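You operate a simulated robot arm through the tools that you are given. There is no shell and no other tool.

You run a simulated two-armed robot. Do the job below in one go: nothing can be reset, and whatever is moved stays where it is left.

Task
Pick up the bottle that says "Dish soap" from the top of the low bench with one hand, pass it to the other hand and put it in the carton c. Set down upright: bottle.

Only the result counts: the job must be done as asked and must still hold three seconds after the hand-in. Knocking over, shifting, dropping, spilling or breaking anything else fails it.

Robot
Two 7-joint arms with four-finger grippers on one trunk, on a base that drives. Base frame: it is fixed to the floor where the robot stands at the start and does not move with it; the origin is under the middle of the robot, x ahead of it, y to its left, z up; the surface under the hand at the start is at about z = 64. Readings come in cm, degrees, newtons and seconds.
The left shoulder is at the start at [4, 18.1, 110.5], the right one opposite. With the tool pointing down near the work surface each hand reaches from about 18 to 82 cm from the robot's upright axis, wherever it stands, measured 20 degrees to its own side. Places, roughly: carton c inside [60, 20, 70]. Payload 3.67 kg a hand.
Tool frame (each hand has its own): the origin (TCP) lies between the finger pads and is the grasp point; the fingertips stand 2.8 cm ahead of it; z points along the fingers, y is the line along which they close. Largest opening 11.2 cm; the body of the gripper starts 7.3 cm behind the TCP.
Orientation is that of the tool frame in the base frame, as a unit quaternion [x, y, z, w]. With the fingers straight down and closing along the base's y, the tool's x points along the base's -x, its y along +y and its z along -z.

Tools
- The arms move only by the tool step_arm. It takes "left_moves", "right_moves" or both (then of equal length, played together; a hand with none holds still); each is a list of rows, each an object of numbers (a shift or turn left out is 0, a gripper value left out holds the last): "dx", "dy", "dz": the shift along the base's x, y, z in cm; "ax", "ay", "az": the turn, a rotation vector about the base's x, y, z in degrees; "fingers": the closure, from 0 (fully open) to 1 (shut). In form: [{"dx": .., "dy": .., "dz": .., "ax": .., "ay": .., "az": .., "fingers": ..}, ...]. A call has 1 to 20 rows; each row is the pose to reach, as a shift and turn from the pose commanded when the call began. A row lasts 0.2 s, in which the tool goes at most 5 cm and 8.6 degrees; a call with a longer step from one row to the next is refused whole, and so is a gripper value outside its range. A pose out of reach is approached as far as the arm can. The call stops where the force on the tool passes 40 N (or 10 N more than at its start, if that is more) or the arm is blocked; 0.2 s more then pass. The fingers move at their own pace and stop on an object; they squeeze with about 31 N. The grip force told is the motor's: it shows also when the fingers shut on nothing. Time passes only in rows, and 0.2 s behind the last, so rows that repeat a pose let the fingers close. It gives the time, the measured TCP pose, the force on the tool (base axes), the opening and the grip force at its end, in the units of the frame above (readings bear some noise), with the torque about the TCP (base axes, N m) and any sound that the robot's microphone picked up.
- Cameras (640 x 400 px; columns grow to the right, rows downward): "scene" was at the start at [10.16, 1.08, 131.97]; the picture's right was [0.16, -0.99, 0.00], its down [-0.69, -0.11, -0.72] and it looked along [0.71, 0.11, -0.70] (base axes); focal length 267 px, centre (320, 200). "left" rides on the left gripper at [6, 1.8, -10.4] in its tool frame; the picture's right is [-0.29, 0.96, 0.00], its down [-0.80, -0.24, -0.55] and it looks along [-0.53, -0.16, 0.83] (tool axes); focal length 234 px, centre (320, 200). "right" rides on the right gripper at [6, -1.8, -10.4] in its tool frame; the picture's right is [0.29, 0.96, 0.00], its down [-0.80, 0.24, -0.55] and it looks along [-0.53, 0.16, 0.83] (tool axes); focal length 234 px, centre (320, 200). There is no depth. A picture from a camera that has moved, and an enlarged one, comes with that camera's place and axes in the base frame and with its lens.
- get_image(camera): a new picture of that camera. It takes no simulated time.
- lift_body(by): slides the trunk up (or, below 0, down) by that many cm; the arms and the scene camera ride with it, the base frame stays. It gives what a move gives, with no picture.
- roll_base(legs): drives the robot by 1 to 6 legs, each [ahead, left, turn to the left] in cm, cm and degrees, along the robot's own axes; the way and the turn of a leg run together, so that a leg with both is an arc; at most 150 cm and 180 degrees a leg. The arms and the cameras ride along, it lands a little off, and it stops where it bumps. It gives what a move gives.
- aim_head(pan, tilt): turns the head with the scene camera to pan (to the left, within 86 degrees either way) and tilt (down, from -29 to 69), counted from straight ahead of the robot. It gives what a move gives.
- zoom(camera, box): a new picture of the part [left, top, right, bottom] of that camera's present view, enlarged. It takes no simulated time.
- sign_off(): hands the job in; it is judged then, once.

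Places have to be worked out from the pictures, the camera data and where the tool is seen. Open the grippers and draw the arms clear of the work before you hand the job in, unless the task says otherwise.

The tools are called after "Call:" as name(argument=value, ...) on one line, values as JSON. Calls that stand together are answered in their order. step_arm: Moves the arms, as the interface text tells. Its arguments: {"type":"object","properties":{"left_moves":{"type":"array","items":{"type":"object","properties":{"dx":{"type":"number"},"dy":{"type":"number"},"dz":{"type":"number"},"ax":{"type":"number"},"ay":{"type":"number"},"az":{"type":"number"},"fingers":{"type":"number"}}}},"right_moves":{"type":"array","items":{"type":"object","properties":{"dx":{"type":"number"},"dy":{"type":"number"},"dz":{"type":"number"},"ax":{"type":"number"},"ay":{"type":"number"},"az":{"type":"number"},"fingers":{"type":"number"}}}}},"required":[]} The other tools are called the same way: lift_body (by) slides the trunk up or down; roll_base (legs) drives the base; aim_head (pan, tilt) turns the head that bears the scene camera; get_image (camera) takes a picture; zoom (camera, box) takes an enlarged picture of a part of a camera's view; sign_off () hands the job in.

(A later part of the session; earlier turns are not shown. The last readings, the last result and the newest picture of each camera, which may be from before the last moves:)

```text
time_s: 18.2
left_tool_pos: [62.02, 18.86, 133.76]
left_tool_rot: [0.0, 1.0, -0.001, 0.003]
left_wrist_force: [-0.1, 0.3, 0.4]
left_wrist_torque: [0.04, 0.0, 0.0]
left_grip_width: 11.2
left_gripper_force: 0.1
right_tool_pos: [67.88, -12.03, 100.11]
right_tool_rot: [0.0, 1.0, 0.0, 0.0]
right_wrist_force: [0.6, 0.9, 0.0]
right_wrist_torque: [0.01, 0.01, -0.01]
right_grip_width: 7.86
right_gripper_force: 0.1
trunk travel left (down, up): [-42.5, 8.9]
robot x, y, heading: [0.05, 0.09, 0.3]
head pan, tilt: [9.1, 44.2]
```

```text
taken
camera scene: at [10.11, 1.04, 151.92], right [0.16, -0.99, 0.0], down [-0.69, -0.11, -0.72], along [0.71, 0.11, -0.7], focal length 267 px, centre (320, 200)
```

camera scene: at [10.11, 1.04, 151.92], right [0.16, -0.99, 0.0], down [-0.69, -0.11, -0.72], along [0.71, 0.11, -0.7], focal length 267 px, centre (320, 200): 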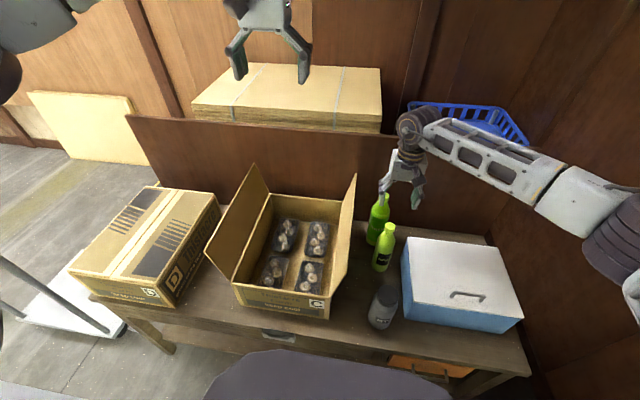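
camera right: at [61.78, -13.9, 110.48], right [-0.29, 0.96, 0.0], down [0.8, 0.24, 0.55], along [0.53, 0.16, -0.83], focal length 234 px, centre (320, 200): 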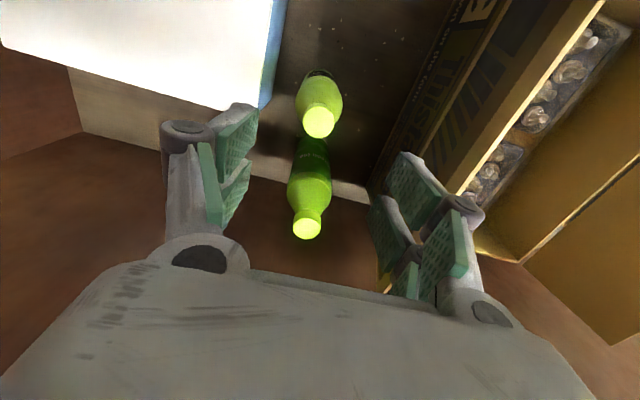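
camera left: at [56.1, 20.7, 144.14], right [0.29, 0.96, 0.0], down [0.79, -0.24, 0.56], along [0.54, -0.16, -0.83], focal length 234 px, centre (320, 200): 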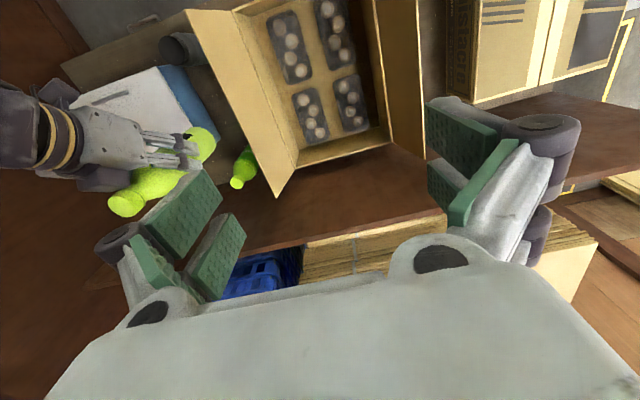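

The cap shows at about (67.9, -12.1), right below the hand. I zoom in to judge its diameter and height.

Call:
zoom(camera="right", box=[285, 60, 355, 145])

Call:
zoom(camera="scene", box=[360, 190, 420, 280])

```text
4.71 times, centred on (320, 102) of right
camera zoom: at [61.78, -13.9, 110.48], right [-0.29, 0.96, 0.0], down [0.8, 0.24, 0.55], along [0.53, 0.16, -0.83], focal length 1102 px, centre (320, 659)
```

zoom: 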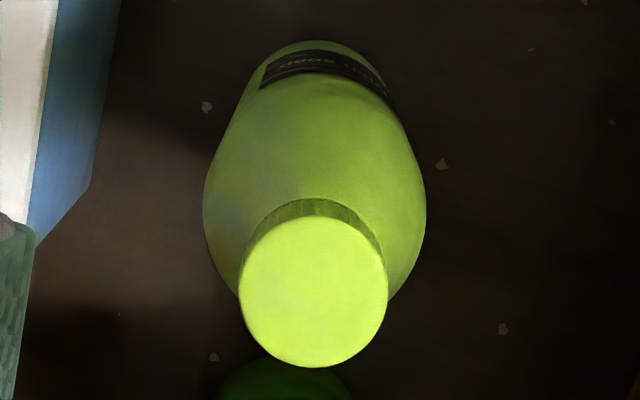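

```text
4.44 times, centred on (390, 235) of scene
camera zoom: at [10.11, 1.04, 151.92], right [0.16, -0.99, 0.0], down [-0.69, -0.11, -0.72], along [0.71, 0.11, -0.7], focal length 1186 px, centre (9, 44)
```

zoom: 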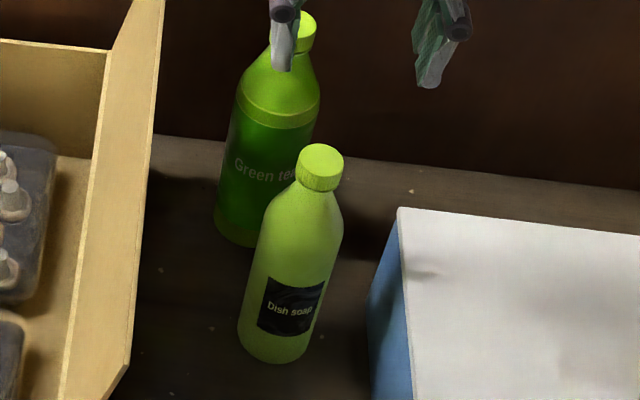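

Cap: centre ≈(67.95, -12.13), 3.15 cm wide, ~2.1 cm tall (z 84.7–86.8). I lower the open fingers around it to TCP z≈87.3.

Call:
step_arm(right_moves=[{"dx": 0.05, "dy": -0.1, "dz": -4, "fingers": 0.3}, {"dx": 0.05, "dy": -0.1, "dz": -8, "fingers": 0.35}, {"dx": 0.05, "dy": -0.1, "dz": -10.5, "fingers": 0.4}, {"dx": 0.05, "dy": -0.1, "dz": -12, "fingers": 0.4}, {"dx": 0.05, "dy": -0.1, "dz": -12.8, "fingers": 0.4}, {"dx": 0.05, "dy": -0.1, "dz": -12.8, "fingers": 0.4}])

Call:
get_image(camera="right")

Call:
zoom(camera="scene", box=[340, 140, 440, 280])

```text
time_s: 19.6
left_tool_pos: [62.05, 18.9, 133.7]
left_tool_rot: [0.001, 1.0, -0.001, 0.002]
left_wrist_force: [0.3, 0.6, 0.5]
left_wrist_torque: [-0.01, 0.02, 0.02]
left_grip_width: 11.16
left_gripper_force: 0.0
right_tool_pos: [67.71, -12.16, 87.23]
right_tool_rot: [0.0, 1.0, 0.0, 0.0]
right_wrist_force: [-0.4, 0.4, 0.9]
right_wrist_torque: [0.01, 0.03, -0.03]
right_grip_width: 6.74
right_gripper_force: 0.0
trunk travel left (down, up): [-42.5, 8.9]
robot x, y, heading: [-0.06, -0.2, 0.1]
head pan, tilt: [9.1, 44.2]
```

```text
taken
camera right: at [61.74, -13.99, 97.58], right [-0.29, 0.96, 0.0], down [0.8, 0.24, 0.55], along [0.53, 0.16, -0.83], focal length 234 px, centre (320, 200)
```

right: 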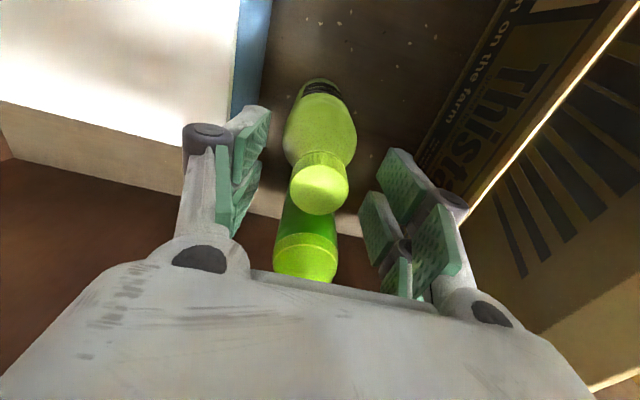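

```text
2.86 times, centred on (390, 210) of scene
camera zoom: at [10.16, 1.08, 151.92], right [0.16, -0.99, 0.0], down [-0.69, -0.11, -0.72], along [0.71, 0.11, -0.7], focal length 762 px, centre (120, 171)
```

zoom: 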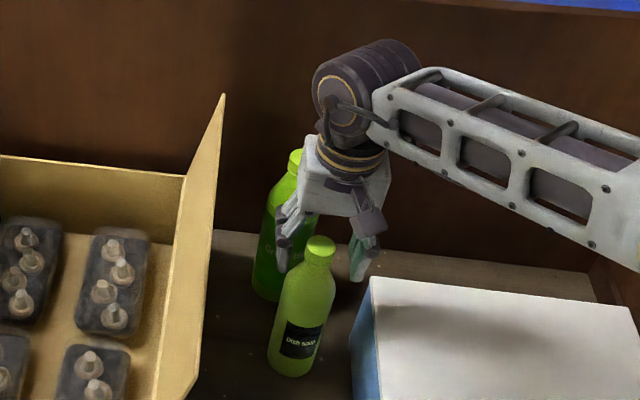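

The cap is centred between the fingers. I close the right gripper on it.

Call:
step_arm(right_moves=[{"fingers": 0.6}, {"fingers": 0.8}, {"fingers": 1}, {"fingers": 1}, {"fingers": 1}, {"fingers": 1}])

Call:
get_image(camera="right")

Call:
zoom(camera="scene", box=[360, 190, 420, 280])

```text
time_s: 21.0
left_tool_pos: [62.06, 18.96, 133.65]
left_tool_rot: [0.0, 1.0, 0.0, 0.002]
left_wrist_force: [0.2, 0.4, -0.2]
left_wrist_torque: [0.02, 0.0, 0.0]
left_grip_width: 11.2
left_gripper_force: 0.1
right_tool_pos: [67.84, -12.13, 87.15]
right_tool_rot: [0.0, 1.0, 0.001, 0.0]
right_wrist_force: [0.2, 1.1, -0.4]
right_wrist_torque: [0.02, -0.04, 0.06]
right_grip_width: 2.99
right_gripper_force: 30.9
trunk travel left (down, up): [-42.5, 8.9]
robot x, y, heading: [-0.07, -0.1, -0.2]
head pan, tilt: [9.1, 44.2]
```

```text
taken
camera right: at [61.76, -13.98, 97.6], right [-0.29, 0.96, 0.0], down [0.8, 0.24, 0.55], along [0.53, 0.16, -0.83], focal length 234 px, centre (320, 200)
```

right: 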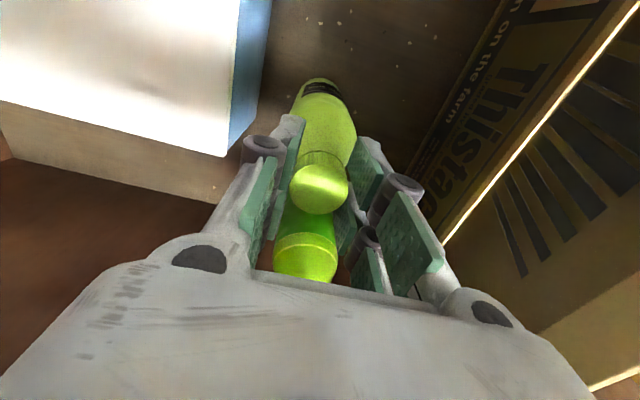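

```text
4.44 times, centred on (390, 235) of scene
camera zoom: at [10.18, 1.09, 151.91], right [0.16, -0.99, 0.0], down [-0.69, -0.11, -0.72], along [0.71, 0.11, -0.7], focal length 1186 px, centre (9, 44)
```

zoom: 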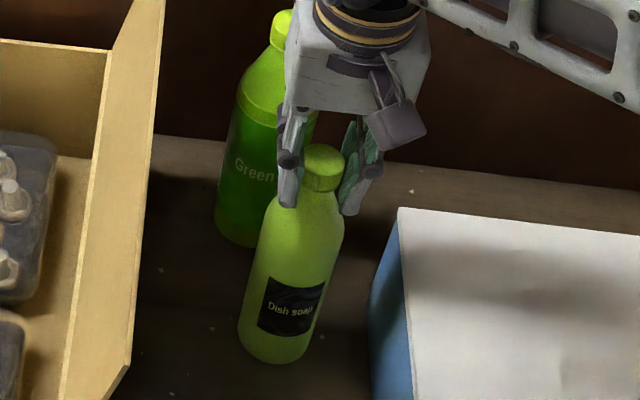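

Gripped on the cap: width 2.99 cm, 31 N. I lift slowly a few centimetres and check the load.

Call:
step_arm(right_moves=[{"dz": 0.6, "fingers": 1}, {"dz": 1.5, "fingers": 1}, {"dz": 2.5, "fingers": 1}, {"dz": 3.5, "fingers": 1}, {"dz": 3.5, "fingers": 1}])

Call:
get_image(camera="right")

Call:
zoom(camera="scene", box=[360, 190, 420, 280])

```text
time_s: 22.2
left_tool_pos: [62.16, 18.96, 133.67]
left_tool_rot: [0.0, 1.0, -0.001, 0.002]
left_wrist_force: [0.7, -0.4, 0.5]
left_wrist_torque: [0.01, -0.03, 0.0]
left_grip_width: 11.19
left_gripper_force: 0.0
right_tool_pos: [67.94, -12.1, 90.64]
right_tool_rot: [0.0, 1.0, 0.001, 0.0]
right_wrist_force: [0.1, -1.1, -1.7]
right_wrist_torque: [0.0, 0.05, 0.01]
right_grip_width: 2.98
right_gripper_force: 30.8
trunk travel left (down, up): [-42.5, 8.9]
robot x, y, heading: [-0.06, 0.01, 0.0]
head pan, tilt: [9.1, 44.2]
```

```text
taken
camera right: at [61.82, -14.03, 101.06], right [-0.29, 0.96, 0.0], down [0.8, 0.24, 0.55], along [0.53, 0.16, -0.83], focal length 234 px, centre (320, 200)
```

right: 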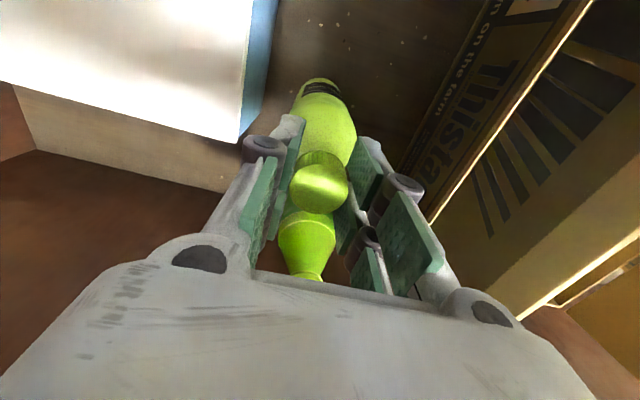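

```text
4.44 times, centred on (390, 235) of scene
camera zoom: at [10.22, 1.07, 151.91], right [0.16, -0.99, 0.0], down [-0.69, -0.11, -0.72], along [0.71, 0.11, -0.7], focal length 1186 px, centre (9, 44)
```

zoom: 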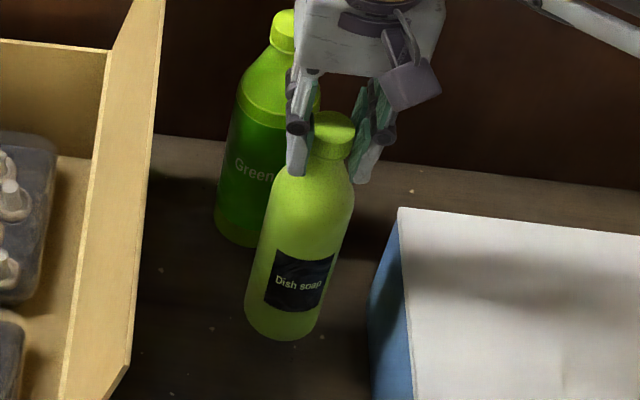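

The bottle hangs from the cap grip without slipping. I raise it with the right hand to (66, 0), base at z≈97, while the left hand draws back and tilts 50° forward for a grip on the body.

Call:
step_arm(right_moves=[{"dz": 4, "fingers": 1}, {"dz": 8, "fingers": 1}, {"dz": 12, "fingers": 1}, {"dz": 16, "fingers": 1}, {"dz": 20, "fingers": 1}, {"dz": 24, "fingers": 1}, {"dz": 27.5, "fingers": 1}, {"dx": -0.4, "dy": 2.5, "dz": 29.6, "fingers": 1}, {"dx": -0.8, "dy": 5.5, "dz": 29.6, "fingers": 1}, {"dx": -1.2, "dy": 8.5, "dz": 29.6, "fingers": 1}, {"dx": -1.9, "dy": 11, "dz": 29.6, "fingers": 1}, {"dx": -1.9, "dy": 12.1, "dz": 29.6, "fingers": 1}, {"dx": -1.9, "dy": 12.1, "dz": 29.6, "fingers": 1}], left_moves=[{"dx": -1.5, "dy": 0.1, "dz": -1.7, "ay": -7.1, "fingers": 0.1}, {"dx": -3, "dy": 0.3, "dz": -3.4, "ay": -14.2, "fingers": 0.1}, {"dx": -4.5, "dy": 0.5, "dz": -5.1, "ay": -21.4, "fingers": 0.1}, {"dx": -6, "dy": 0.7, "dz": -6.8, "ay": -28.6, "fingers": 0.1}, {"dx": -7.5, "dy": 0.8, "dz": -8.5, "ay": -35.7, "fingers": 0.1}, {"dx": -9, "dy": 0.9, "dz": -10.2, "ay": -42.9, "fingers": 0.1}, {"dx": -10, "dy": 1, "dz": -11.7, "ay": -50, "fingers": 0.1}, {"dx": -10, "dy": 1, "dz": -11.7, "ay": -50, "fingers": 0.1}, {"dx": -10, "dy": 1, "dz": -11.7, "ay": -50, "fingers": 0.1}, {"dx": -10, "dy": 1, "dz": -11.7, "ay": -50, "fingers": 0.1}, {"dx": -10, "dy": 1, "dz": -11.7, "ay": -50, "fingers": 0.1}, {"dx": -10, "dy": 1, "dz": -11.7, "ay": -50, "fingers": 0.1}, {"dx": -10, "dy": 1, "dz": -11.7, "ay": -50, "fingers": 0.1}])

Call:
get_image(camera="scene")

Call:
get_image(camera="left")

Call:
get_image(camera="right")

```text
time_s: 25.0
left_tool_pos: [52.13, 19.94, 121.96]
left_tool_rot: [0.0, 0.905, -0.001, 0.426]
left_wrist_force: [-0.1, 0.3, 1.6]
left_wrist_torque: [-0.01, 0.01, 0.01]
left_grip_width: 10.07
left_gripper_force: 0.0
right_tool_pos: [65.89, -0.06, 120.25]
right_tool_rot: [0.0, 1.0, 0.0, -0.001]
right_wrist_force: [0.0, -0.2, -3.9]
right_wrist_torque: [0.0, 0.0, -0.03]
right_grip_width: 2.99
right_gripper_force: 31.1
trunk travel left (down, up): [-42.5, 8.9]
robot x, y, heading: [-0.1, -0.13, 0.1]
head pan, tilt: [9.1, 44.2]
```

```text
taken
camera scene: at [10.2, 1.06, 151.91], right [0.16, -0.99, 0.0], down [-0.69, -0.11, -0.72], along [0.71, 0.11, -0.7], focal length 267 px, centre (320, 200)
```

scene: 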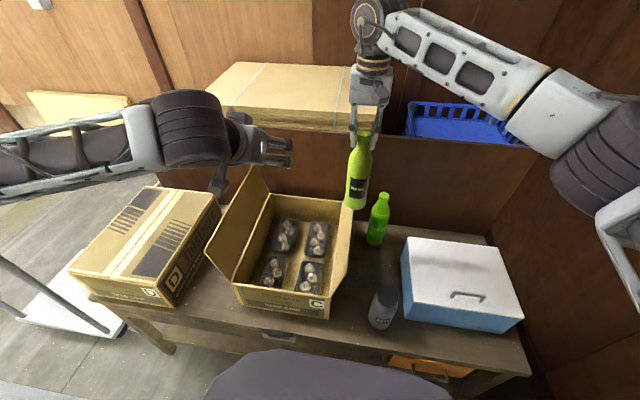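

```text
taken
camera left: at [40.31, 21.74, 124.2], right [0.18, 0.96, 0.22], down [0.08, -0.24, 0.97], along [0.98, -0.16, -0.12], focal length 234 px, centre (320, 200)
```

left: 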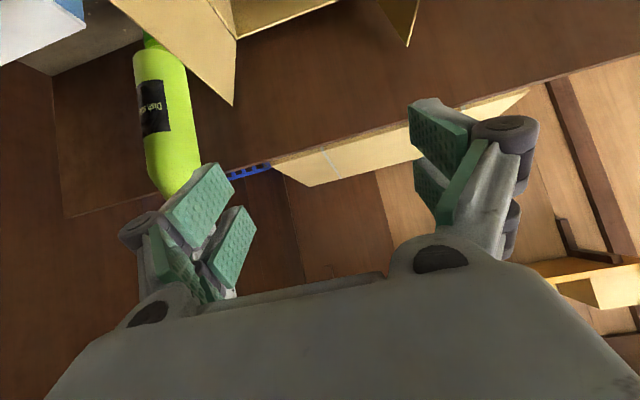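

```text
taken
camera right: at [59.95, -1.94, 130.65], right [-0.29, 0.96, 0.0], down [0.8, 0.24, 0.55], along [0.53, 0.16, -0.83], focal length 234 px, centre (320, 200)
```

right: 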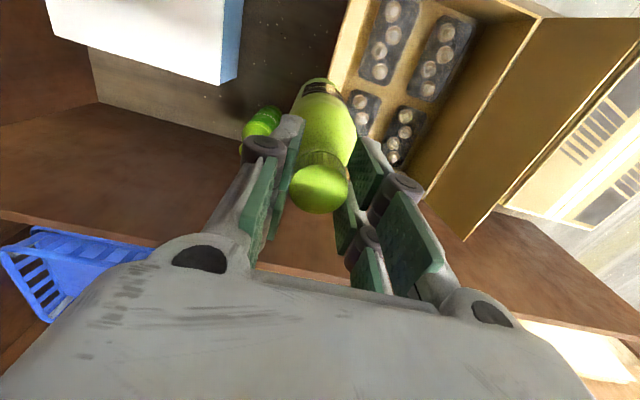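

The bottle hangs vertically at (65.9, -0.1), base ≈97.1. I bring the left hand across to a pre-grasp in front of the body, 14 cm back along its tool axis.

Call:
step_arm(left_moves=[{"dx": 0.4, "dy": -3.5, "dz": -1.3, "fingers": 0.1}, {"dx": 0.8, "dy": -7, "dz": -2.6, "fingers": 0.1}, {"dx": 1.2, "dy": -10.5, "dz": -3.9, "fingers": 0.1}, {"dx": 1.6, "dy": -14, "dz": -5.2, "fingers": 0.1}, {"dx": 2, "dy": -17.5, "dz": -6.5, "fingers": 0.1}, {"dx": 2.3, "dy": -20, "dz": -7.2, "fingers": 0.1}, {"dx": 2.3, "dy": -20, "dz": -7.2, "fingers": 0.1}])

Call:
get_image(camera="left")

Call:
get_image(camera="scene")

Call:
get_image(camera="right")

```text
time_s: 26.6
left_tool_pos: [54.42, 0.02, 114.85]
left_tool_rot: [-0.001, 0.905, 0.0, 0.425]
left_wrist_force: [-0.4, -0.3, 0.1]
left_wrist_torque: [-0.02, -0.01, -0.01]
left_grip_width: 10.05
left_gripper_force: 0.0
right_tool_pos: [65.9, 0.03, 120.2]
right_tool_rot: [-0.001, 1.0, -0.001, 0.0]
right_wrist_force: [0.4, 0.4, -2.6]
right_wrist_torque: [-0.05, 0.01, 0.01]
right_grip_width: 3.0
right_gripper_force: 30.9
trunk travel left (down, up): [-42.5, 8.9]
robot x, y, heading: [0.09, 0.01, -0.1]
head pan, tilt: [9.1, 44.2]
```

```text
taken
camera left: at [42.63, 1.81, 116.99], right [0.18, 0.96, 0.22], down [0.08, -0.24, 0.97], along [0.98, -0.16, -0.12], focal length 234 px, centre (320, 200)
```

left: 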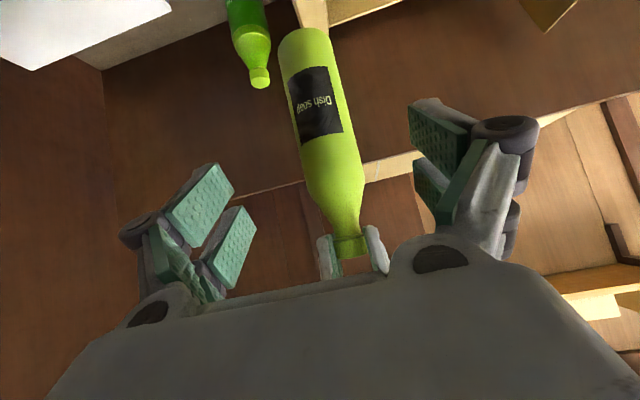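

```text
taken
camera scene: at [10.22, 1.14, 151.91], right [0.16, -0.99, 0.0], down [-0.69, -0.11, -0.72], along [0.71, 0.11, -0.7], focal length 267 px, centre (320, 200)
```

scene: 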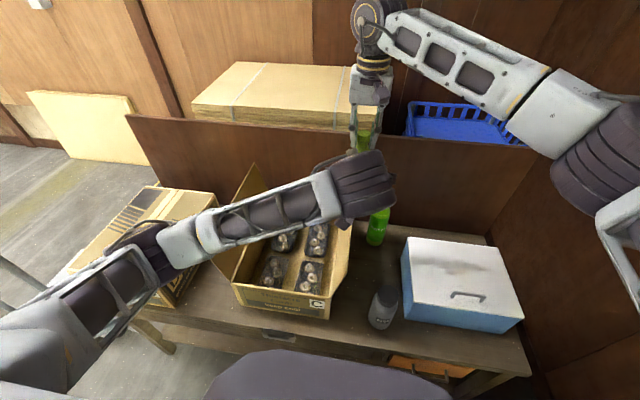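

```text
taken
camera right: at [59.97, -1.88, 130.63], right [-0.29, 0.96, 0.0], down [0.8, 0.24, 0.55], along [0.53, 0.16, -0.83], focal length 234 px, centre (320, 200)
```

right: 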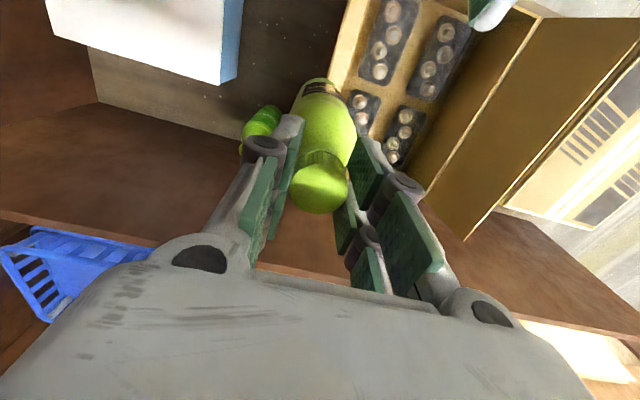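

The left hand is lined up with the bottle's body. I advance along the tool axis to TCP (65.5, 0, 105.6).

Call:
step_arm(left_moves=[{"dx": 1.9, "dy": -0.03, "dz": -1.55, "fingers": 0.15}, {"dx": 3.7, "dy": -0.05, "dz": -3.1, "fingers": 0.15}, {"dx": 5.6, "dy": -0.05, "dz": -4.6, "fingers": 0.15}, {"dx": 7.4, "dy": -0.05, "dz": -6.2, "fingers": 0.2}, {"dx": 9.3, "dy": -0.05, "dz": -7.7, "fingers": 0.2}, {"dx": 11.1, "dy": -0.05, "dz": -9.25, "fingers": 0.2}, {"dx": 11.1, "dy": -0.05, "dz": -9.25, "fingers": 0.2}])

Call:
get_image(camera="left")

Call:
get_image(camera="right")

Call:
zoom(camera="scene", box=[290, 60, 430, 250])

```text
time_s: 28.2
left_tool_pos: [65.53, -0.03, 105.56]
left_tool_rot: [0.0, 0.905, -0.001, 0.425]
left_wrist_force: [-0.1, -0.2, 0.7]
left_wrist_torque: [0.01, 0.05, 0.02]
left_grip_width: 8.96
left_gripper_force: 0.1
right_tool_pos: [65.96, -0.14, 120.22]
right_tool_rot: [0.0, 1.0, 0.0, 0.001]
right_wrist_force: [0.1, -0.6, -1.8]
right_wrist_torque: [0.0, -0.01, 0.04]
right_grip_width: 2.98
right_gripper_force: 31.2
trunk travel left (down, up): [-42.5, 8.9]
robot x, y, heading: [0.02, -0.14, 0.3]
head pan, tilt: [9.1, 44.2]
```

```text
taken
camera left: at [53.72, 1.76, 107.73], right [0.18, 0.96, 0.22], down [0.08, -0.24, 0.97], along [0.98, -0.16, -0.12], focal length 234 px, centre (320, 200)
```

left: 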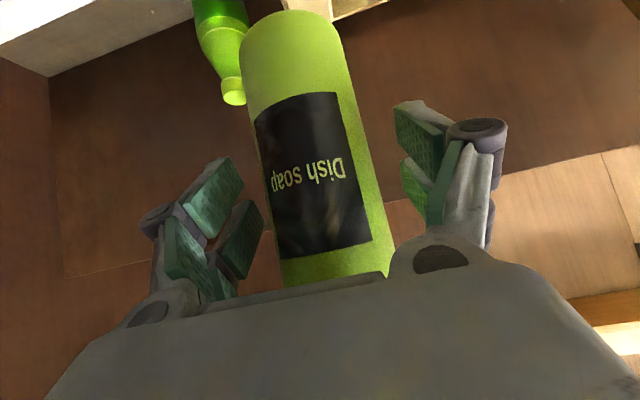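

```text
taken
camera right: at [59.94, -1.92, 130.65], right [-0.29, 0.96, 0.0], down [0.8, 0.24, 0.55], along [0.53, 0.16, -0.83], focal length 234 px, centre (320, 200)
```

right: 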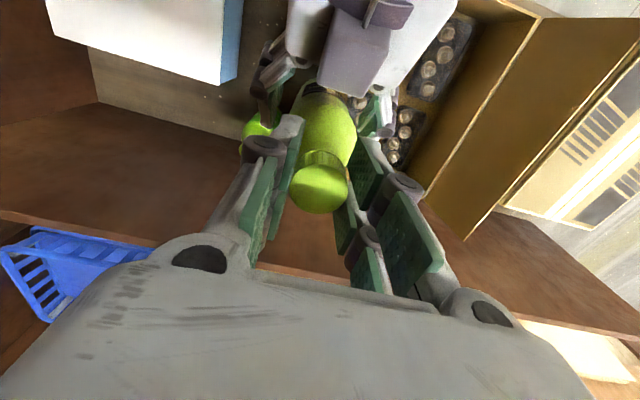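

```text
2.11 times, centred on (360, 155) of scene
camera zoom: at [10.19, 1.1, 151.91], right [0.16, -0.99, 0.0], down [-0.69, -0.11, -0.72], along [0.71, 0.11, -0.7], focal length 562 px, centre (236, 295)
```

zoom: 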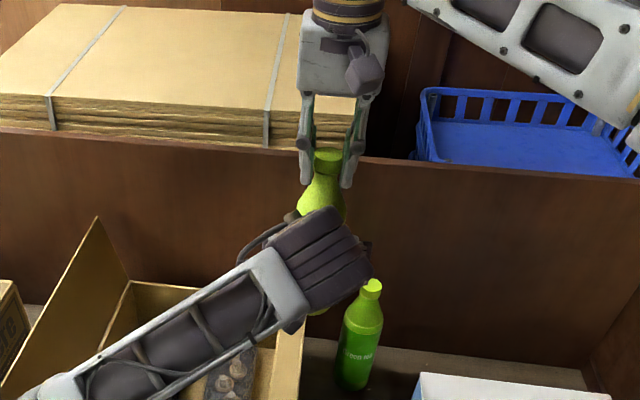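

The bottle's body is between the left fingers with clearance on both sides. I close the left gripper while the right holds still.

Call:
step_arm(left_moves=[{"fingers": 0.35}, {"fingers": 0.45}, {"fingers": 0.6}, {"fingers": 1}, {"fingers": 1}, {"fingers": 1}])

Call:
get_image(camera="left")

```text
time_s: 29.6
left_tool_pos: [65.48, -0.1, 105.52]
left_tool_rot: [0.001, 0.905, -0.001, 0.425]
left_wrist_force: [-1.9, -0.4, -0.6]
left_wrist_torque: [0.09, -0.11, -0.1]
left_grip_width: 5.92
left_gripper_force: 31.3
right_tool_pos: [65.89, -0.04, 120.3]
right_tool_rot: [0.0, 1.0, 0.0, 0.0]
right_wrist_force: [1.6, 2.6, -2.8]
right_wrist_torque: [0.07, -0.1, 0.14]
right_grip_width: 2.99
right_gripper_force: 31.1
trunk travel left (down, up): [-42.5, 8.9]
robot x, y, heading: [0.18, 0.04, -0.0]
head pan, tilt: [9.1, 44.2]
```

```text
taken
camera left: at [53.71, 1.73, 107.72], right [0.19, 0.96, 0.22], down [0.08, -0.24, 0.97], along [0.98, -0.16, -0.12], focal length 234 px, centre (320, 200)
```

left: 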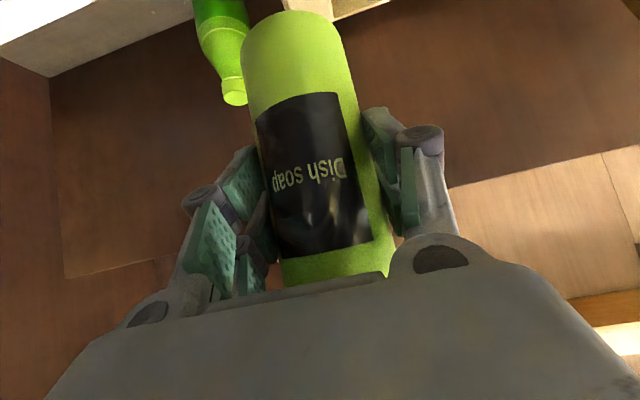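

Both hands hold the bottle firmly with little load between them. I open the right fingers and lift the right hand straight up off the cap.

Call:
step_arm(right_moves=[{"fingers": 0.6}, {"fingers": 0.45}, {"fingers": 0.4}, {"fingers": 0.4}])

Call:
get_image(camera="right")

Call:
get_image(camera="left")

```text
time_s: 30.6
left_tool_pos: [65.51, -0.02, 105.58]
left_tool_rot: [0.0, 0.905, -0.001, 0.425]
left_wrist_force: [-0.1, 0.0, -1.2]
left_wrist_torque: [-0.01, 0.06, -0.03]
left_grip_width: 5.94
left_gripper_force: 31.5
right_tool_pos: [65.88, -0.13, 120.27]
right_tool_rot: [0.0, 1.0, 0.0, 0.0]
right_wrist_force: [-0.3, 0.3, 0.0]
right_wrist_torque: [-0.01, -0.03, -0.01]
right_grip_width: 6.7
right_gripper_force: 0.1
trunk travel left (down, up): [-42.5, 8.9]
robot x, y, heading: [-0.04, 0.15, -0.2]
head pan, tilt: [9.1, 44.2]
```

```text
taken
camera right: at [59.96, -1.94, 130.64], right [-0.29, 0.96, 0.0], down [0.8, 0.24, 0.55], along [0.53, 0.16, -0.83], focal length 234 px, centre (320, 200)
```

right: 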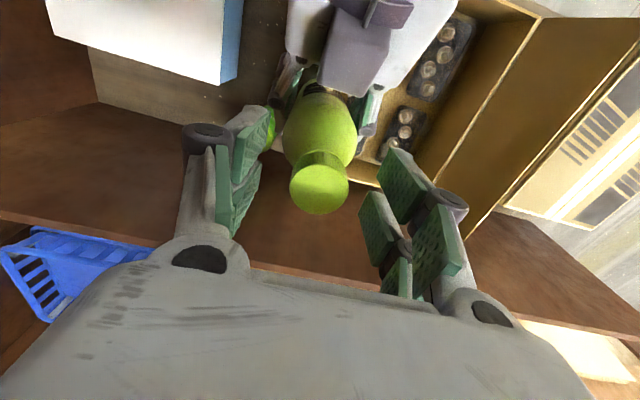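

```text
taken
camera left: at [53.71, 1.75, 107.72], right [0.18, 0.96, 0.22], down [0.08, -0.24, 0.97], along [0.98, -0.16, -0.12], focal length 234 px, centre (320, 200)
```

left: 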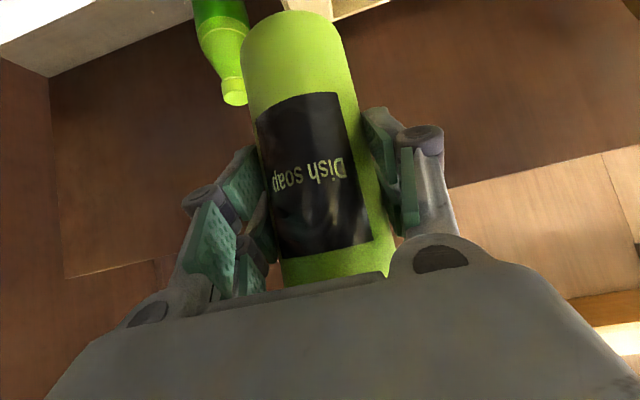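

The left hand now carries the bottle alone. I raise the right hand clear and move it out to the right.

Call:
step_arm(right_moves=[{"dz": 3, "fingers": 0.4}, {"dz": 6, "fingers": 0.4}, {"dz": 9, "fingers": 0.4}, {"dz": 10, "dy": -4, "fingers": 0.4}, {"dz": 10, "dy": -8, "dx": -1, "fingers": 0.3}, {"dz": 9, "dy": -12, "dx": -3, "fingers": 0.2}, {"dz": 8, "dy": -16, "dx": -5, "fingers": 0.1}, {"dz": 6, "dy": -20, "dx": -7, "fingers": 0}, {"dz": 5, "dy": -23, "dx": -9, "fingers": 0}, {"dz": 5, "dy": -23, "dx": -9, "fingers": 0}])

Call:
get_image(camera="right")

Call:
get_image(camera="scene")

```text
time_s: 32.8
left_tool_pos: [65.46, 0.12, 105.49]
left_tool_rot: [0.0, 0.905, -0.001, 0.425]
left_wrist_force: [0.2, 0.3, -0.5]
left_wrist_torque: [0.01, 0.01, 0.03]
left_grip_width: 5.93
left_gripper_force: 30.8
right_tool_pos: [56.88, -23.02, 125.37]
right_tool_rot: [0.0, 1.0, -0.001, -0.001]
right_wrist_force: [-0.2, -0.5, -0.1]
right_wrist_torque: [-0.01, 0.02, -0.02]
right_grip_width: 11.22
right_gripper_force: 0.0
trunk travel left (down, up): [-42.5, 8.9]
robot x, y, heading: [-0.02, -0.02, -0.4]
head pan, tilt: [9.1, 44.2]
```

```text
taken
camera right: at [51.04, -24.89, 135.75], right [-0.29, 0.96, 0.0], down [0.8, 0.24, 0.55], along [0.53, 0.16, -0.83], focal length 234 px, centre (320, 200)
```

right: 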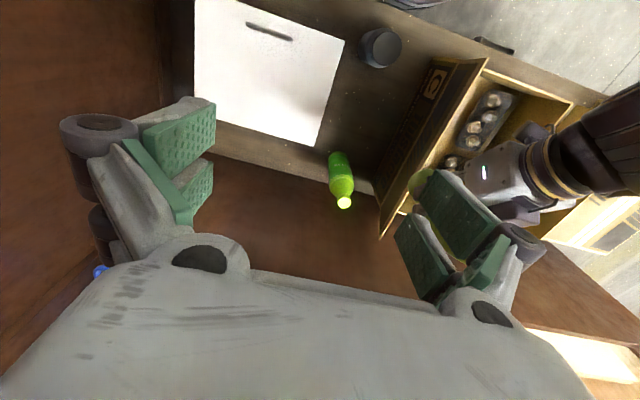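

```text
taken
camera scene: at [10.26, 1.17, 151.91], right [0.16, -0.99, 0.0], down [-0.69, -0.11, -0.72], along [0.71, 0.11, -0.7], focal length 267 px, centre (320, 200)
```

scene: 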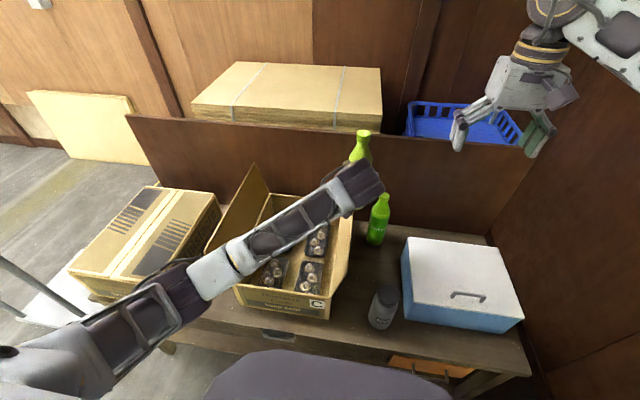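

The right hand is clear. I lift the bottle 2 cm more and carry it over the carton to above the far-right punnet, centre ≈(74.4, 12.2), with the base above the flaps.

Call:
step_arm(left_moves=[{"dz": 1, "fingers": 1}, {"dz": 2.5, "fingers": 1}, {"dx": 2, "dy": 2, "dz": 2.5, "fingers": 1}, {"dx": 4, "dy": 4.5, "dz": 2.5, "fingers": 1}, {"dx": 6, "dy": 7.5, "dz": 2.5, "fingers": 1}, {"dx": 7.7, "dy": 10.5, "dz": 2.5, "fingers": 1}, {"dx": 8.5, "dy": 12.2, "dz": 2.5, "fingers": 1}, {"dx": 8.5, "dy": 12.2, "dz": 2.5, "fingers": 1}])

Call:
get_image(camera="scene")

Call:
get_image(camera="left")

Call:
get_image(camera="right")

```text
time_s: 34.6
left_tool_pos: [74.07, 12.23, 107.94]
left_tool_rot: [0.0, 0.906, 0.0, 0.424]
left_wrist_force: [-0.4, 0.7, -3.9]
left_wrist_torque: [-0.01, 0.05, -0.03]
left_grip_width: 5.93
left_gripper_force: 31.3
right_tool_pos: [57.01, -23.06, 125.33]
right_tool_rot: [0.0, 1.0, 0.0, 0.0]
right_wrist_force: [-0.2, 0.1, 0.1]
right_wrist_torque: [0.01, -0.01, 0.01]
right_grip_width: 11.22
right_gripper_force: 0.0
trunk travel left (down, up): [-42.5, 8.9]
robot x, y, heading: [0.34, 0.25, -0.2]
head pan, tilt: [9.1, 44.2]
```

```text
taken
camera scene: at [10.21, 1.04, 151.91], right [0.16, -0.99, 0.0], down [-0.69, -0.11, -0.72], along [0.71, 0.11, -0.7], focal length 267 px, centre (320, 200)
```

scene: 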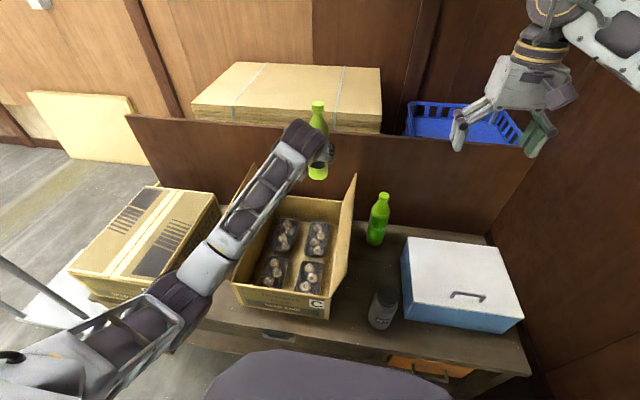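

```text
taken
camera left: at [62.23, 13.93, 110.13], right [0.19, 0.96, 0.22], down [0.08, -0.24, 0.97], along [0.98, -0.16, -0.12], focal length 234 px, centre (320, 200)
```

left: 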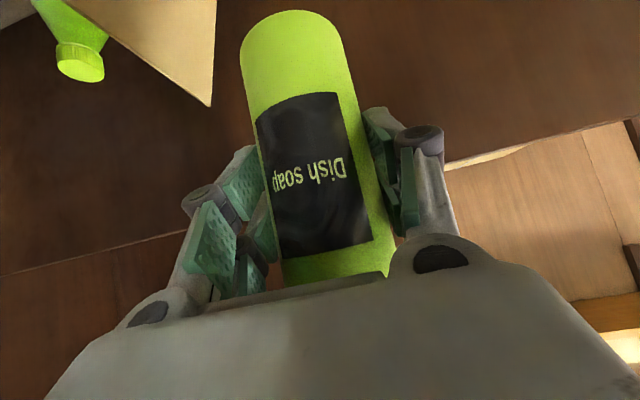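

```text
taken
camera right: at [51.03, -24.98, 135.75], right [-0.29, 0.96, 0.0], down [0.8, 0.24, 0.55], along [0.53, 0.16, -0.83], focal length 234 px, centre (320, 200)
```

right: 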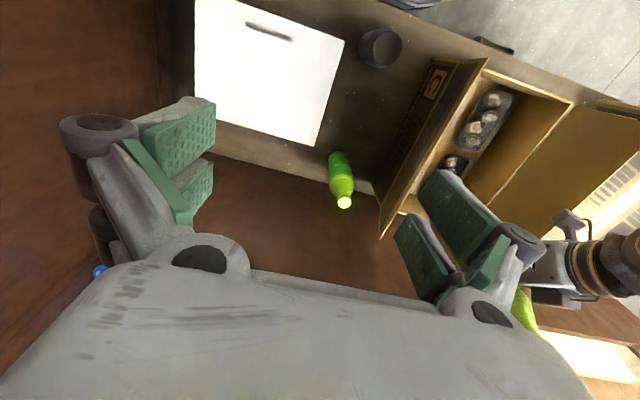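

The bottle is above the far-right punnet. I zoom on the carton again for a precise target and tray height check before lowering.

Call:
zoom(camera="scene", box=[255, 205, 345, 295])

Call:
zoom(camera="scene", box=[270, 90, 360, 200])

```text
4.44 times, centred on (300, 250) of scene
camera zoom: at [10.21, 1.04, 151.91], right [0.16, -0.99, 0.0], down [-0.69, -0.11, -0.72], along [0.71, 0.11, -0.7], focal length 1186 px, centre (409, -22)
```

zoom: 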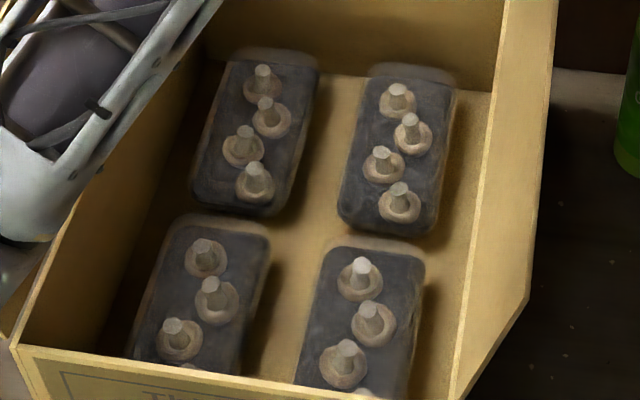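

```text
3.64 times, centred on (315, 145) of scene
camera zoom: at [10.21, 1.04, 151.91], right [0.16, -0.99, 0.0], down [-0.69, -0.11, -0.72], along [0.71, 0.11, -0.7], focal length 970 px, centre (338, 400)
```

zoom: 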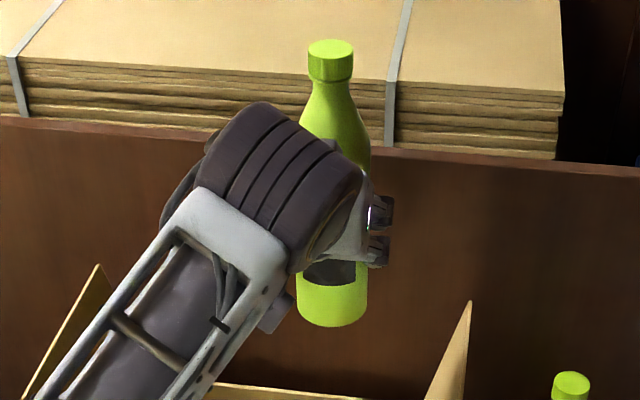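

Target confirmed: punnet spans x 66–82.7, y 8–16.5, so the bottle axis (74.5, 12.2) is centred. I lower the trunk 10 cm first to keep the arm comfortably in reach.

Call:
lift_body(by=-10)

Call:
get_image(camera="scene")

```text
time_s: 35.9
left_tool_pos: [73.93, 12.12, 97.95]
left_tool_rot: [0.0, 0.905, -0.001, 0.425]
left_wrist_force: [-1.3, -0.8, -2.9]
left_wrist_torque: [0.01, 0.02, 0.01]
left_grip_width: 5.93
left_gripper_force: 31.1
right_tool_pos: [57.08, -23.0, 115.31]
right_tool_rot: [0.0, 1.0, 0.0, 0.001]
right_wrist_force: [-0.7, -1.0, 0.5]
right_wrist_torque: [-0.02, 0.0, -0.03]
right_grip_width: 11.21
right_gripper_force: 0.0
trunk travel left (down, up): [-32.5, 18.9]
robot x, y, heading: [-0.14, -0.22, -0.0]
head pan, tilt: [9.1, 44.2]
```

```text
taken
camera scene: at [10.18, 1.08, 141.86], right [0.16, -0.99, 0.0], down [-0.69, -0.11, -0.72], along [0.71, 0.11, -0.7], focal length 267 px, centre (320, 200)
```

scene: 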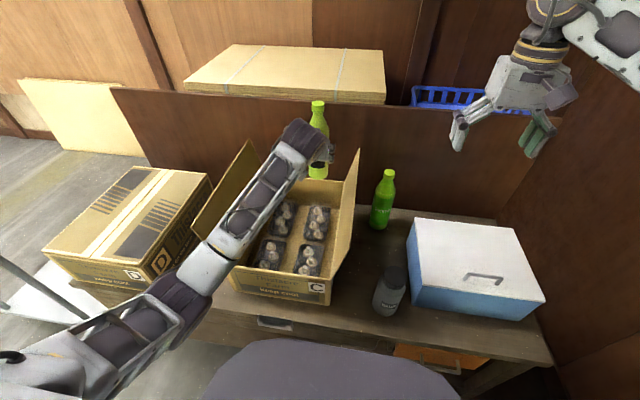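

Base is now at about z 89.5. I lower the bottle 15 cm straight down with the arm and look again.

Call:
step_arm(left_moves=[{"dz": -2, "fingers": 1}, {"dz": -4.5, "fingers": 1}, {"dz": -7, "fingers": 1}, {"dz": -9.5, "fingers": 1}, {"dz": -12, "fingers": 1}, {"dz": -14, "fingers": 1}, {"dz": -15, "fingers": 1}, {"dz": -15, "fingers": 1}])

Call:
get_image(camera="scene")

Call:
get_image(camera="left")

Call:
get_image(camera="right")

```text
time_s: 37.7
left_tool_pos: [73.85, 12.12, 82.98]
left_tool_rot: [0.0, 0.905, -0.001, 0.426]
left_wrist_force: [0.0, -0.1, -3.8]
left_wrist_torque: [0.01, 0.05, 0.03]
left_grip_width: 5.92
left_gripper_force: 31.8
right_tool_pos: [57.01, -23.06, 115.29]
right_tool_rot: [-0.001, 1.0, 0.001, 0.0]
right_wrist_force: [-1.1, 0.4, 0.5]
right_wrist_torque: [0.0, 0.01, 0.03]
right_grip_width: 11.21
right_gripper_force: 0.0
trunk travel left (down, up): [-32.5, 18.9]
robot x, y, heading: [0.11, -0.13, -0.1]
head pan, tilt: [9.1, 44.2]
```

```text
taken
camera scene: at [10.21, 1.08, 141.86], right [0.16, -0.99, 0.0], down [-0.69, -0.11, -0.72], along [0.71, 0.11, -0.7], focal length 267 px, centre (320, 200)
```

scene: 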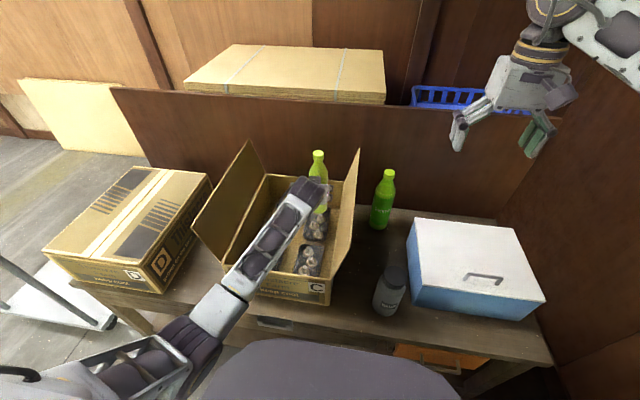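

```text
taken
camera left: at [62.16, 13.86, 85.13], right [0.18, 0.96, 0.22], down [0.08, -0.24, 0.97], along [0.98, -0.16, -0.12], focal length 234 px, centre (320, 200)
```

left: 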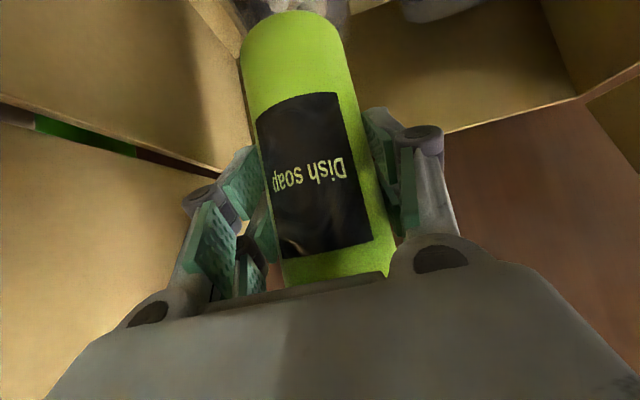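

```text
taken
camera right: at [51.02, -24.96, 125.7], right [-0.29, 0.96, 0.0], down [0.8, 0.24, 0.55], along [0.53, 0.16, -0.83], focal length 234 px, centre (320, 200)
```

right: 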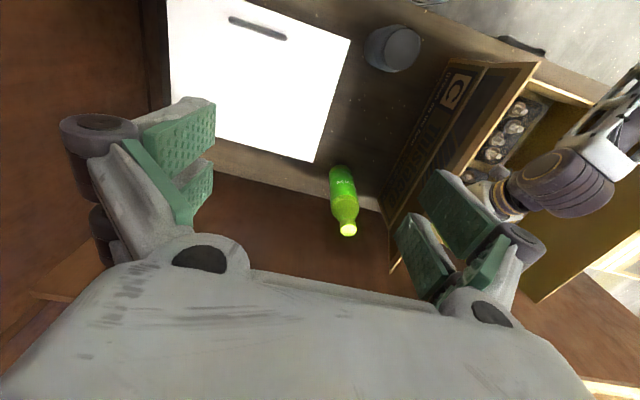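

Base now is ~5 cm above the punnet. I zoom to see how the bottle base lines up with the punnet below.

Call:
zoom(camera="left", box=[200, 0, 480, 120])

Call:
zoom(camera="scene", box=[270, 140, 370, 290])

```text
2.29 times, centred on (340, 60) of left
camera zoom: at [62.16, 13.86, 85.13], right [0.18, 0.96, 0.22], down [0.08, -0.24, 0.97], along [0.98, -0.16, -0.12], focal length 535 px, centre (274, 520)
```

zoom: 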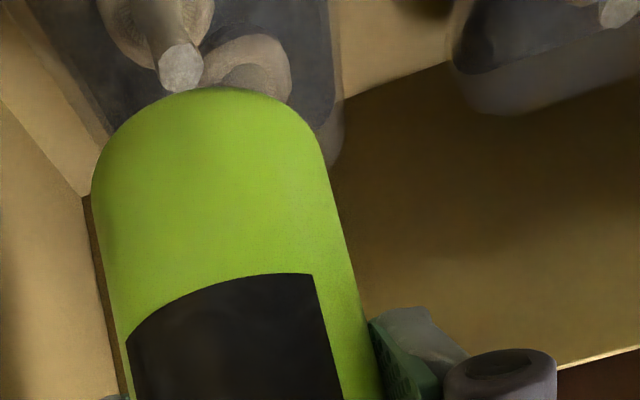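

```text
2.67 times, centred on (320, 215) of scene
camera zoom: at [10.21, 1.08, 141.86], right [0.16, -0.99, 0.0], down [-0.69, -0.11, -0.72], along [0.71, 0.11, -0.7], focal length 712 px, centre (320, 160)
```

zoom: 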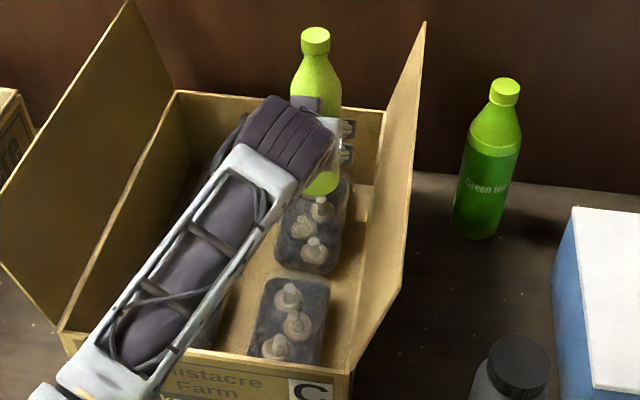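

The bottle lines up over the middle of the punnet. I lower 3.5 cm to just above the expected top, then go in small steps watching the force.

Call:
step_arm(left_moves=[{"dz": -1, "fingers": 1}, {"dz": -2, "fingers": 1}, {"dz": -3, "fingers": 1}, {"dz": -3.5, "fingers": 1}, {"dz": -3.5, "fingers": 1}])

Call:
zoom(camera="left", box=[200, 0, 480, 120])

Call:
zoom(camera="scene", box=[290, 180, 350, 260])

```text
time_s: 38.9
left_tool_pos: [73.97, 12.12, 79.64]
left_tool_rot: [0.0, 0.905, -0.001, 0.425]
left_wrist_force: [-0.2, 0.3, -3.8]
left_wrist_torque: [0.0, 0.06, 0.0]
left_grip_width: 5.9
left_gripper_force: 31.9
right_tool_pos: [57.02, -23.11, 115.32]
right_tool_rot: [0.0, 1.0, 0.0, 0.0]
right_wrist_force: [0.2, 0.3, 0.1]
right_wrist_torque: [-0.01, 0.01, -0.03]
right_grip_width: 11.2
right_gripper_force: 0.0
trunk travel left (down, up): [-32.5, 18.9]
robot x, y, heading: [0.11, 0.12, 0.0]
head pan, tilt: [9.1, 44.2]
```

```text
2.29 times, centred on (340, 60) of left
camera zoom: at [62.17, 13.92, 81.61], right [0.19, 0.96, 0.22], down [0.08, -0.24, 0.97], along [0.98, -0.16, -0.12], focal length 535 px, centre (274, 520)
```

zoom: 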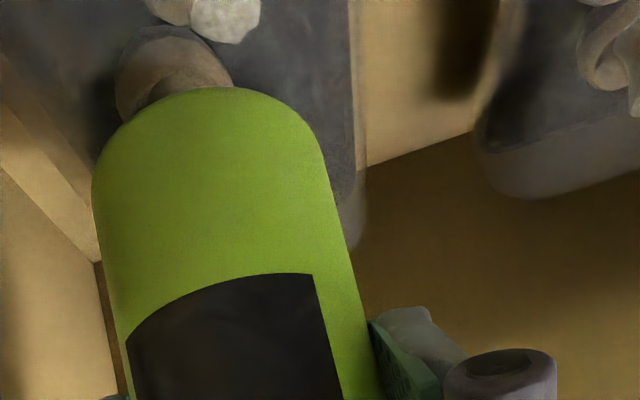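

```text
5.00 times, centred on (320, 220) of scene
camera zoom: at [10.21, 1.08, 141.86], right [0.16, -0.99, 0.0], down [-0.69, -0.11, -0.72], along [0.71, 0.11, -0.7], focal length 1334 px, centre (320, 100)
```

zoom: 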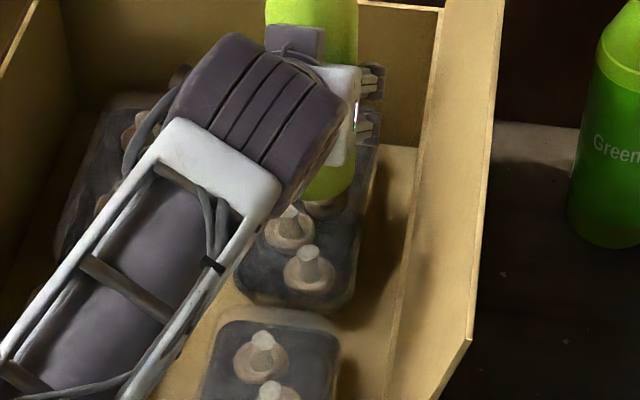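

No contact yet (base ≈71.2, load −3.8 N). I step down in small increments, reading the force.

Call:
step_arm(left_moves=[{"dz": -0.3, "fingers": 1}, {"dz": -0.6, "fingers": 1}, {"dz": -0.8, "fingers": 1}, {"dz": -0.8, "fingers": 1}])

```text
time_s: 39.9
left_tool_pos: [73.96, 12.2, 78.74]
left_tool_rot: [0.0, 0.905, 0.0, 0.426]
left_wrist_force: [0.9, -0.1, 0.8]
left_wrist_torque: [0.11, -0.02, -0.02]
left_grip_width: 5.95
left_gripper_force: 30.6
right_tool_pos: [56.95, -23.11, 115.39]
right_tool_rot: [0.0, 1.0, 0.0, 0.0]
right_wrist_force: [0.4, 0.5, 0.7]
right_wrist_torque: [0.02, 0.01, 0.0]
right_grip_width: 11.19
right_gripper_force: 0.1
trunk travel left (down, up): [-32.5, 18.9]
robot x, y, heading: [-0.16, -0.11, -0.2]
head pan, tilt: [9.1, 44.2]
```

The vertical force went from −3.8 to +0.8 N, which suggests contact at base z≈70.3. I hold still and read again.

Call:
step_arm(left_moves=[{"dz": 0, "fingers": 1}, {"dz": 0, "fingers": 1}])

Call:
zoom(camera="left", box=[200, 0, 480, 120])

```text
time_s: 40.5
left_tool_pos: [73.91, 12.05, 78.81]
left_tool_rot: [0.001, 0.905, -0.001, 0.426]
left_wrist_force: [2.7, 1.4, 1.8]
left_wrist_torque: [0.16, -0.14, -0.01]
left_grip_width: 5.94
left_gripper_force: 30.4
right_tool_pos: [56.92, -23.05, 115.39]
right_tool_rot: [0.001, 1.0, 0.0, 0.0]
right_wrist_force: [0.2, -1.0, -0.9]
right_wrist_torque: [0.0, -0.04, -0.04]
right_grip_width: 11.21
right_gripper_force: 0.0
trunk travel left (down, up): [-32.5, 18.9]
robot x, y, heading: [0.0, -0.19, -0.2]
head pan, tilt: [9.1, 44.2]
```

```text
2.29 times, centred on (340, 60) of left
camera zoom: at [62.2, 13.93, 80.89], right [0.18, 0.96, 0.22], down [0.08, -0.24, 0.97], along [0.98, -0.16, -0.12], focal length 535 px, centre (274, 520)
```

zoom: 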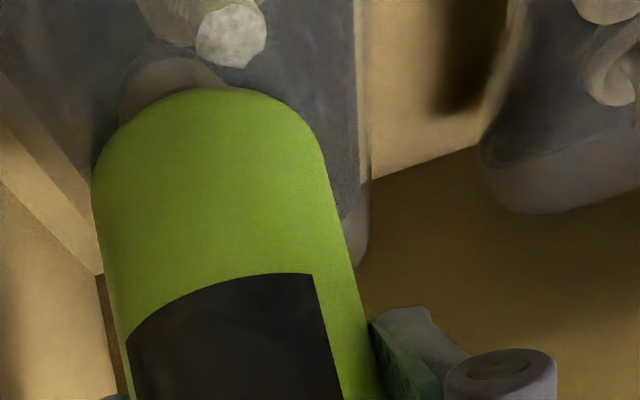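

The lid carries the bottle (≈5.6 N reaction, flat seat at z≈70.3). I press down 0.15 cm more to seat it flush, then read.

Call:
step_arm(left_moves=[{"dz": -0.08, "fingers": 1}, {"dz": -0.15, "fingers": 1}, {"dz": -0.15, "fingers": 1}])

```text
time_s: 41.3
left_tool_pos: [73.83, 12.24, 78.73]
left_tool_rot: [0.0, 0.905, 0.0, 0.426]
left_wrist_force: [0.3, 0.2, 11.3]
left_wrist_torque: [0.24, 0.17, -0.01]
left_grip_width: 5.9
left_gripper_force: 30.9
right_tool_pos: [56.81, -23.06, 115.42]
right_tool_rot: [0.0, 1.0, 0.0, 0.001]
right_wrist_force: [0.5, -0.3, 0.6]
right_wrist_torque: [-0.05, 0.02, -0.02]
right_grip_width: 11.23
right_gripper_force: 0.0
trunk travel left (down, up): [-32.5, 18.9]
robot x, y, heading: [0.05, -0.1, -0.1]
head pan, tilt: [9.1, 44.2]
```

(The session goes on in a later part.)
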